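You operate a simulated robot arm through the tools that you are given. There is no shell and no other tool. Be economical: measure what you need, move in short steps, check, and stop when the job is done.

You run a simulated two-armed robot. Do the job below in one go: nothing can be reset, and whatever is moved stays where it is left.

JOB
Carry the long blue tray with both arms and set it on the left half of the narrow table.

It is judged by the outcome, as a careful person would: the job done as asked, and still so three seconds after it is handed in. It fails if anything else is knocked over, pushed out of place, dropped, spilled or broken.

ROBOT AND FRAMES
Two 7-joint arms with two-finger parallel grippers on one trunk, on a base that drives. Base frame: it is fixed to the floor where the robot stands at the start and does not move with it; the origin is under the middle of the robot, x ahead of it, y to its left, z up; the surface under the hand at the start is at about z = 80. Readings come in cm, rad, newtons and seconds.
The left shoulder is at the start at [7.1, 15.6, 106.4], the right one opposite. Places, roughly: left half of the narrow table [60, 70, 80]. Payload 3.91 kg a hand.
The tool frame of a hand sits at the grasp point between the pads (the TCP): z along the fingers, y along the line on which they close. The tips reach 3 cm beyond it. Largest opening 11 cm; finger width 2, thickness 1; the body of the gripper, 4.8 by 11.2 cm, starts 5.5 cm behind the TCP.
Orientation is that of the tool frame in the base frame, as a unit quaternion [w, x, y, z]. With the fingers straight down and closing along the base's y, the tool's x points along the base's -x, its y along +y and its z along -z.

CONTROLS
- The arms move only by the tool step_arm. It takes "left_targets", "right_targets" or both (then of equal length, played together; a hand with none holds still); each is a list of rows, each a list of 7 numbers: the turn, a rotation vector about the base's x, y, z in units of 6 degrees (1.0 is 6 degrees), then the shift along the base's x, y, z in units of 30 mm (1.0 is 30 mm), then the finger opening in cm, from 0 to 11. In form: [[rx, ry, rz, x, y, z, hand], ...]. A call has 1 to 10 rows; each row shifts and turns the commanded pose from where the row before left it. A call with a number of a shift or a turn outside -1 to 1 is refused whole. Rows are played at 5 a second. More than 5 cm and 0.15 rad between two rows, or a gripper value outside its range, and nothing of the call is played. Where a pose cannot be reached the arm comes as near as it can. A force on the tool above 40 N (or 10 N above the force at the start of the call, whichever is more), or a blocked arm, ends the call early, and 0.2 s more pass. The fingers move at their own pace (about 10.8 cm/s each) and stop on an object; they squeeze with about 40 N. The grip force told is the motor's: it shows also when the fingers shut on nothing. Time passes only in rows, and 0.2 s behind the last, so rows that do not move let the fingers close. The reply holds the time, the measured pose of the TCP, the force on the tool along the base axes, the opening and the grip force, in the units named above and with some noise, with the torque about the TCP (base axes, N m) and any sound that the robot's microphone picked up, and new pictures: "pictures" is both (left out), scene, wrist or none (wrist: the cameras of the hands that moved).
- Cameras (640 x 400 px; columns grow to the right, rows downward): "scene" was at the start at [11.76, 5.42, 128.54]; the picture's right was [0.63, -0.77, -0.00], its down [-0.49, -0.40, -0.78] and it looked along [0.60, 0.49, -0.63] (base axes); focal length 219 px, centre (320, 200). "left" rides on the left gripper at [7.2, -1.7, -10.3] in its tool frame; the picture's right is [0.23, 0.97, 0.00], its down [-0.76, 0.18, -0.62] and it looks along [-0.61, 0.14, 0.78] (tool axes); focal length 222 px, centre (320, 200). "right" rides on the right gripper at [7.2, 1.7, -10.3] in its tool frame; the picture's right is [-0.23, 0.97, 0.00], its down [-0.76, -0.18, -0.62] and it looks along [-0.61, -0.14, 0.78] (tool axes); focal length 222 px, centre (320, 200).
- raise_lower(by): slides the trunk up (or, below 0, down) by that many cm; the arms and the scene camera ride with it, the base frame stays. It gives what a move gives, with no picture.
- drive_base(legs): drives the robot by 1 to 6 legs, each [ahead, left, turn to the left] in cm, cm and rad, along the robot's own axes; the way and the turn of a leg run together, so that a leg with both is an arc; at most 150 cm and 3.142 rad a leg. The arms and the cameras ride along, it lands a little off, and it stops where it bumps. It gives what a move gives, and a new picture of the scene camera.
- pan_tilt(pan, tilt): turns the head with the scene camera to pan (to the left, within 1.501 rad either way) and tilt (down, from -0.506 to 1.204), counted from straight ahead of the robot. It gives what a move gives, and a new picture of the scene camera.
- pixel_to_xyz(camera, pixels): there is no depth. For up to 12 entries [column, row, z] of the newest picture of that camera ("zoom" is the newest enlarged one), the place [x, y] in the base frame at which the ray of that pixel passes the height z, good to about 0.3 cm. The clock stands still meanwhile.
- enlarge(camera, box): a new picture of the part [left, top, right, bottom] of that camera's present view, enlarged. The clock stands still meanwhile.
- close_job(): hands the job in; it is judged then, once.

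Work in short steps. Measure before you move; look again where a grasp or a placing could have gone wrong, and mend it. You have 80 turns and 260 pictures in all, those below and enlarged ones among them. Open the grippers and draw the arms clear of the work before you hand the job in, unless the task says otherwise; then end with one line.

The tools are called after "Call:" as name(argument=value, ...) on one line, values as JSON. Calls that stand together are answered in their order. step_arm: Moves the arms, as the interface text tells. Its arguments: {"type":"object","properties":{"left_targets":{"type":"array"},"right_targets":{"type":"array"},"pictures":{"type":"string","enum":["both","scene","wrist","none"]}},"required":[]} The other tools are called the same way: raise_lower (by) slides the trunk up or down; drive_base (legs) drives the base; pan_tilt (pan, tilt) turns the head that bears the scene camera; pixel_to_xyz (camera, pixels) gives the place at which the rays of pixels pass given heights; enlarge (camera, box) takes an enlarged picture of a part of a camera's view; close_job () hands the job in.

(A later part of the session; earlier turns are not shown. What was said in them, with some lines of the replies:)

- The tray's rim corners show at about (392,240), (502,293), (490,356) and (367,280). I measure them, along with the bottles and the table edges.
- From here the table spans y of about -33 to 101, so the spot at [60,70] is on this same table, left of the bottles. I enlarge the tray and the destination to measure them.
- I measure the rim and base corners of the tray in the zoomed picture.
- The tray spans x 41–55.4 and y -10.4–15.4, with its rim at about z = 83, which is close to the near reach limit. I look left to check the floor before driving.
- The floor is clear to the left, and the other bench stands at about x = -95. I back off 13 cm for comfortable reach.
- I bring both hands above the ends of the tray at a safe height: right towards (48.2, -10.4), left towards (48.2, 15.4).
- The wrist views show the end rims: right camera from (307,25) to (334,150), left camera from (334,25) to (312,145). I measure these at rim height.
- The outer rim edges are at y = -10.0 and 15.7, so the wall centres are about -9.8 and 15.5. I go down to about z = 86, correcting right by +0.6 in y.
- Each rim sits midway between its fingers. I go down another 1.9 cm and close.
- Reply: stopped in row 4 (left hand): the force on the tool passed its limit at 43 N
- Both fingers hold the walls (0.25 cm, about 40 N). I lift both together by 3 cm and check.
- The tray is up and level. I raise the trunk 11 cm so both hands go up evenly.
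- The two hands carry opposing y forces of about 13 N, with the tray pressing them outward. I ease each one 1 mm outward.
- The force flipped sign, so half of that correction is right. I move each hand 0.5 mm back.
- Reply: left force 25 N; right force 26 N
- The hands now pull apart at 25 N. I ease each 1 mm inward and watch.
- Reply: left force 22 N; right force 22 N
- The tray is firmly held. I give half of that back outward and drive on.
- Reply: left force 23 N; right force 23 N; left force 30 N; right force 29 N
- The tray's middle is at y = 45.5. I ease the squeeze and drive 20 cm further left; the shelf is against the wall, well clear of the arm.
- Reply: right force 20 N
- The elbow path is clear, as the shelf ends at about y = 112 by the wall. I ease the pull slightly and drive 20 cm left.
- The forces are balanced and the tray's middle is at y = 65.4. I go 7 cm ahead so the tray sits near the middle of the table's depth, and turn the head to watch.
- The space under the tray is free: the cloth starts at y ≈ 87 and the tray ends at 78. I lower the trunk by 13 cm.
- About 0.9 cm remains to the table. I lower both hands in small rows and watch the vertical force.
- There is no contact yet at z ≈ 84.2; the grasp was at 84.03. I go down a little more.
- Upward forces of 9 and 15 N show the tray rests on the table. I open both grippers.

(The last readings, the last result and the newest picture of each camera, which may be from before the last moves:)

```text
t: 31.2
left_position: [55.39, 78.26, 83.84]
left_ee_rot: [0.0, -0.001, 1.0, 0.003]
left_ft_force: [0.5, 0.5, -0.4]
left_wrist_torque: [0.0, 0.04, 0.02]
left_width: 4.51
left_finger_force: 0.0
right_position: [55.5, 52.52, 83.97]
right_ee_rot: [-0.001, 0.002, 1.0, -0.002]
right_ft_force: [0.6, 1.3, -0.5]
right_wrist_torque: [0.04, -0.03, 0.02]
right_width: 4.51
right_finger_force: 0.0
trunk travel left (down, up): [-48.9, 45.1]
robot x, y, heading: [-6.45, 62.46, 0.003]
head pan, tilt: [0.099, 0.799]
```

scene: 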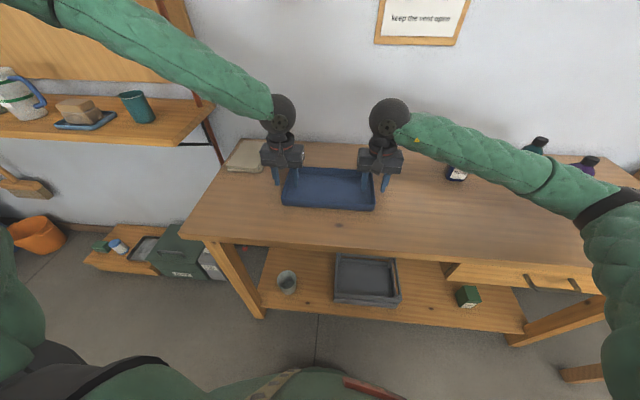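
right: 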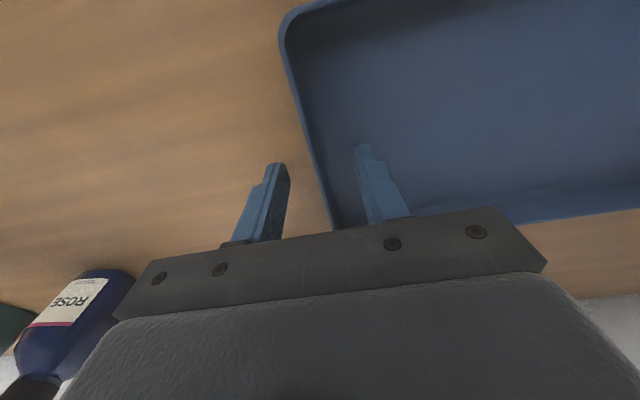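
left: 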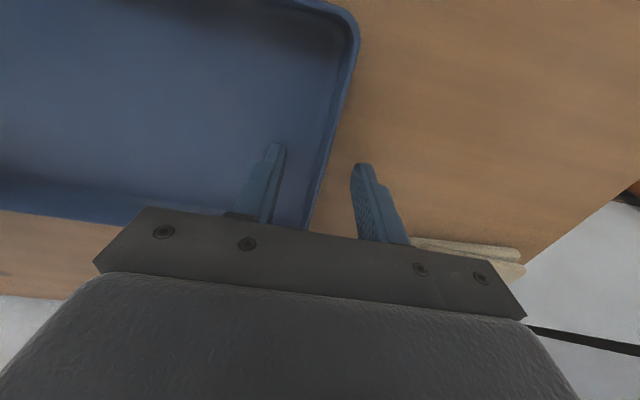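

Both walls are free between the open fingers. I raise the trunk 20 cm to bring the hands straight up, then check.

Call:
raise_lower(by=20)

Call:
drive_base(legs=[[-15, 0, 0]])

```text
t: 33.4
left_position: [55.42, 78.2, 103.72]
left_ee_rot: [-0.001, 0.0, 1.0, 0.002]
left_ft_force: [-0.7, -0.2, -0.2]
left_wrist_torque: [0.01, 0.01, 0.0]
left_width: 4.49
left_finger_force: 0.2
right_position: [55.57, 52.44, 103.97]
right_ee_rot: [0.0, 0.002, 1.0, -0.002]
right_ft_force: [0.1, 0.2, 0.0]
right_wrist_torque: [0.01, 0.02, -0.03]
right_width: 4.49
right_finger_force: 0.0
trunk travel left (down, up): [-68.9, 25.1]
robot x, y, heading: [-6.07, 62.23, 0.006]
head pan, tilt: [0.099, 0.799]
```

```text
t: 34.8
left_position: [40.14, 78.18, 103.89]
left_ee_rot: [0.0, -0.001, 1.0, 0.003]
left_ft_force: [-0.2, 0.1, 1.0]
left_wrist_torque: [-0.01, -0.01, 0.03]
left_width: 4.49
left_finger_force: 0.0
right_position: [40.24, 52.53, 104.03]
right_ee_rot: [0.0, 0.001, 1.0, -0.002]
right_ft_force: [0.6, 0.2, -0.1]
right_wrist_torque: [0.0, -0.01, 0.0]
right_width: 4.52
right_finger_force: 0.1
trunk travel left (down, up): [-68.9, 25.1]
robot x, y, heading: [-21.37, 62.4, -0.005]
head pan, tilt: [0.099, 0.799]
```

scene: 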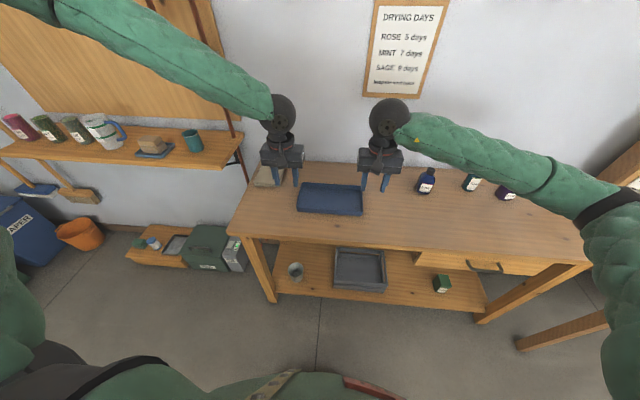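

The tray lies flat on the left half of the table with the bottles and cloth undisturbed. The hands are open and clear, so I hand the job in.

Call:
close_job()

```text
The job is handed in.
```

The blue tray was carried with both arms and now rests flat on the left half of the narrow table, centred at about [55, 65]; nothing else was disturbed.
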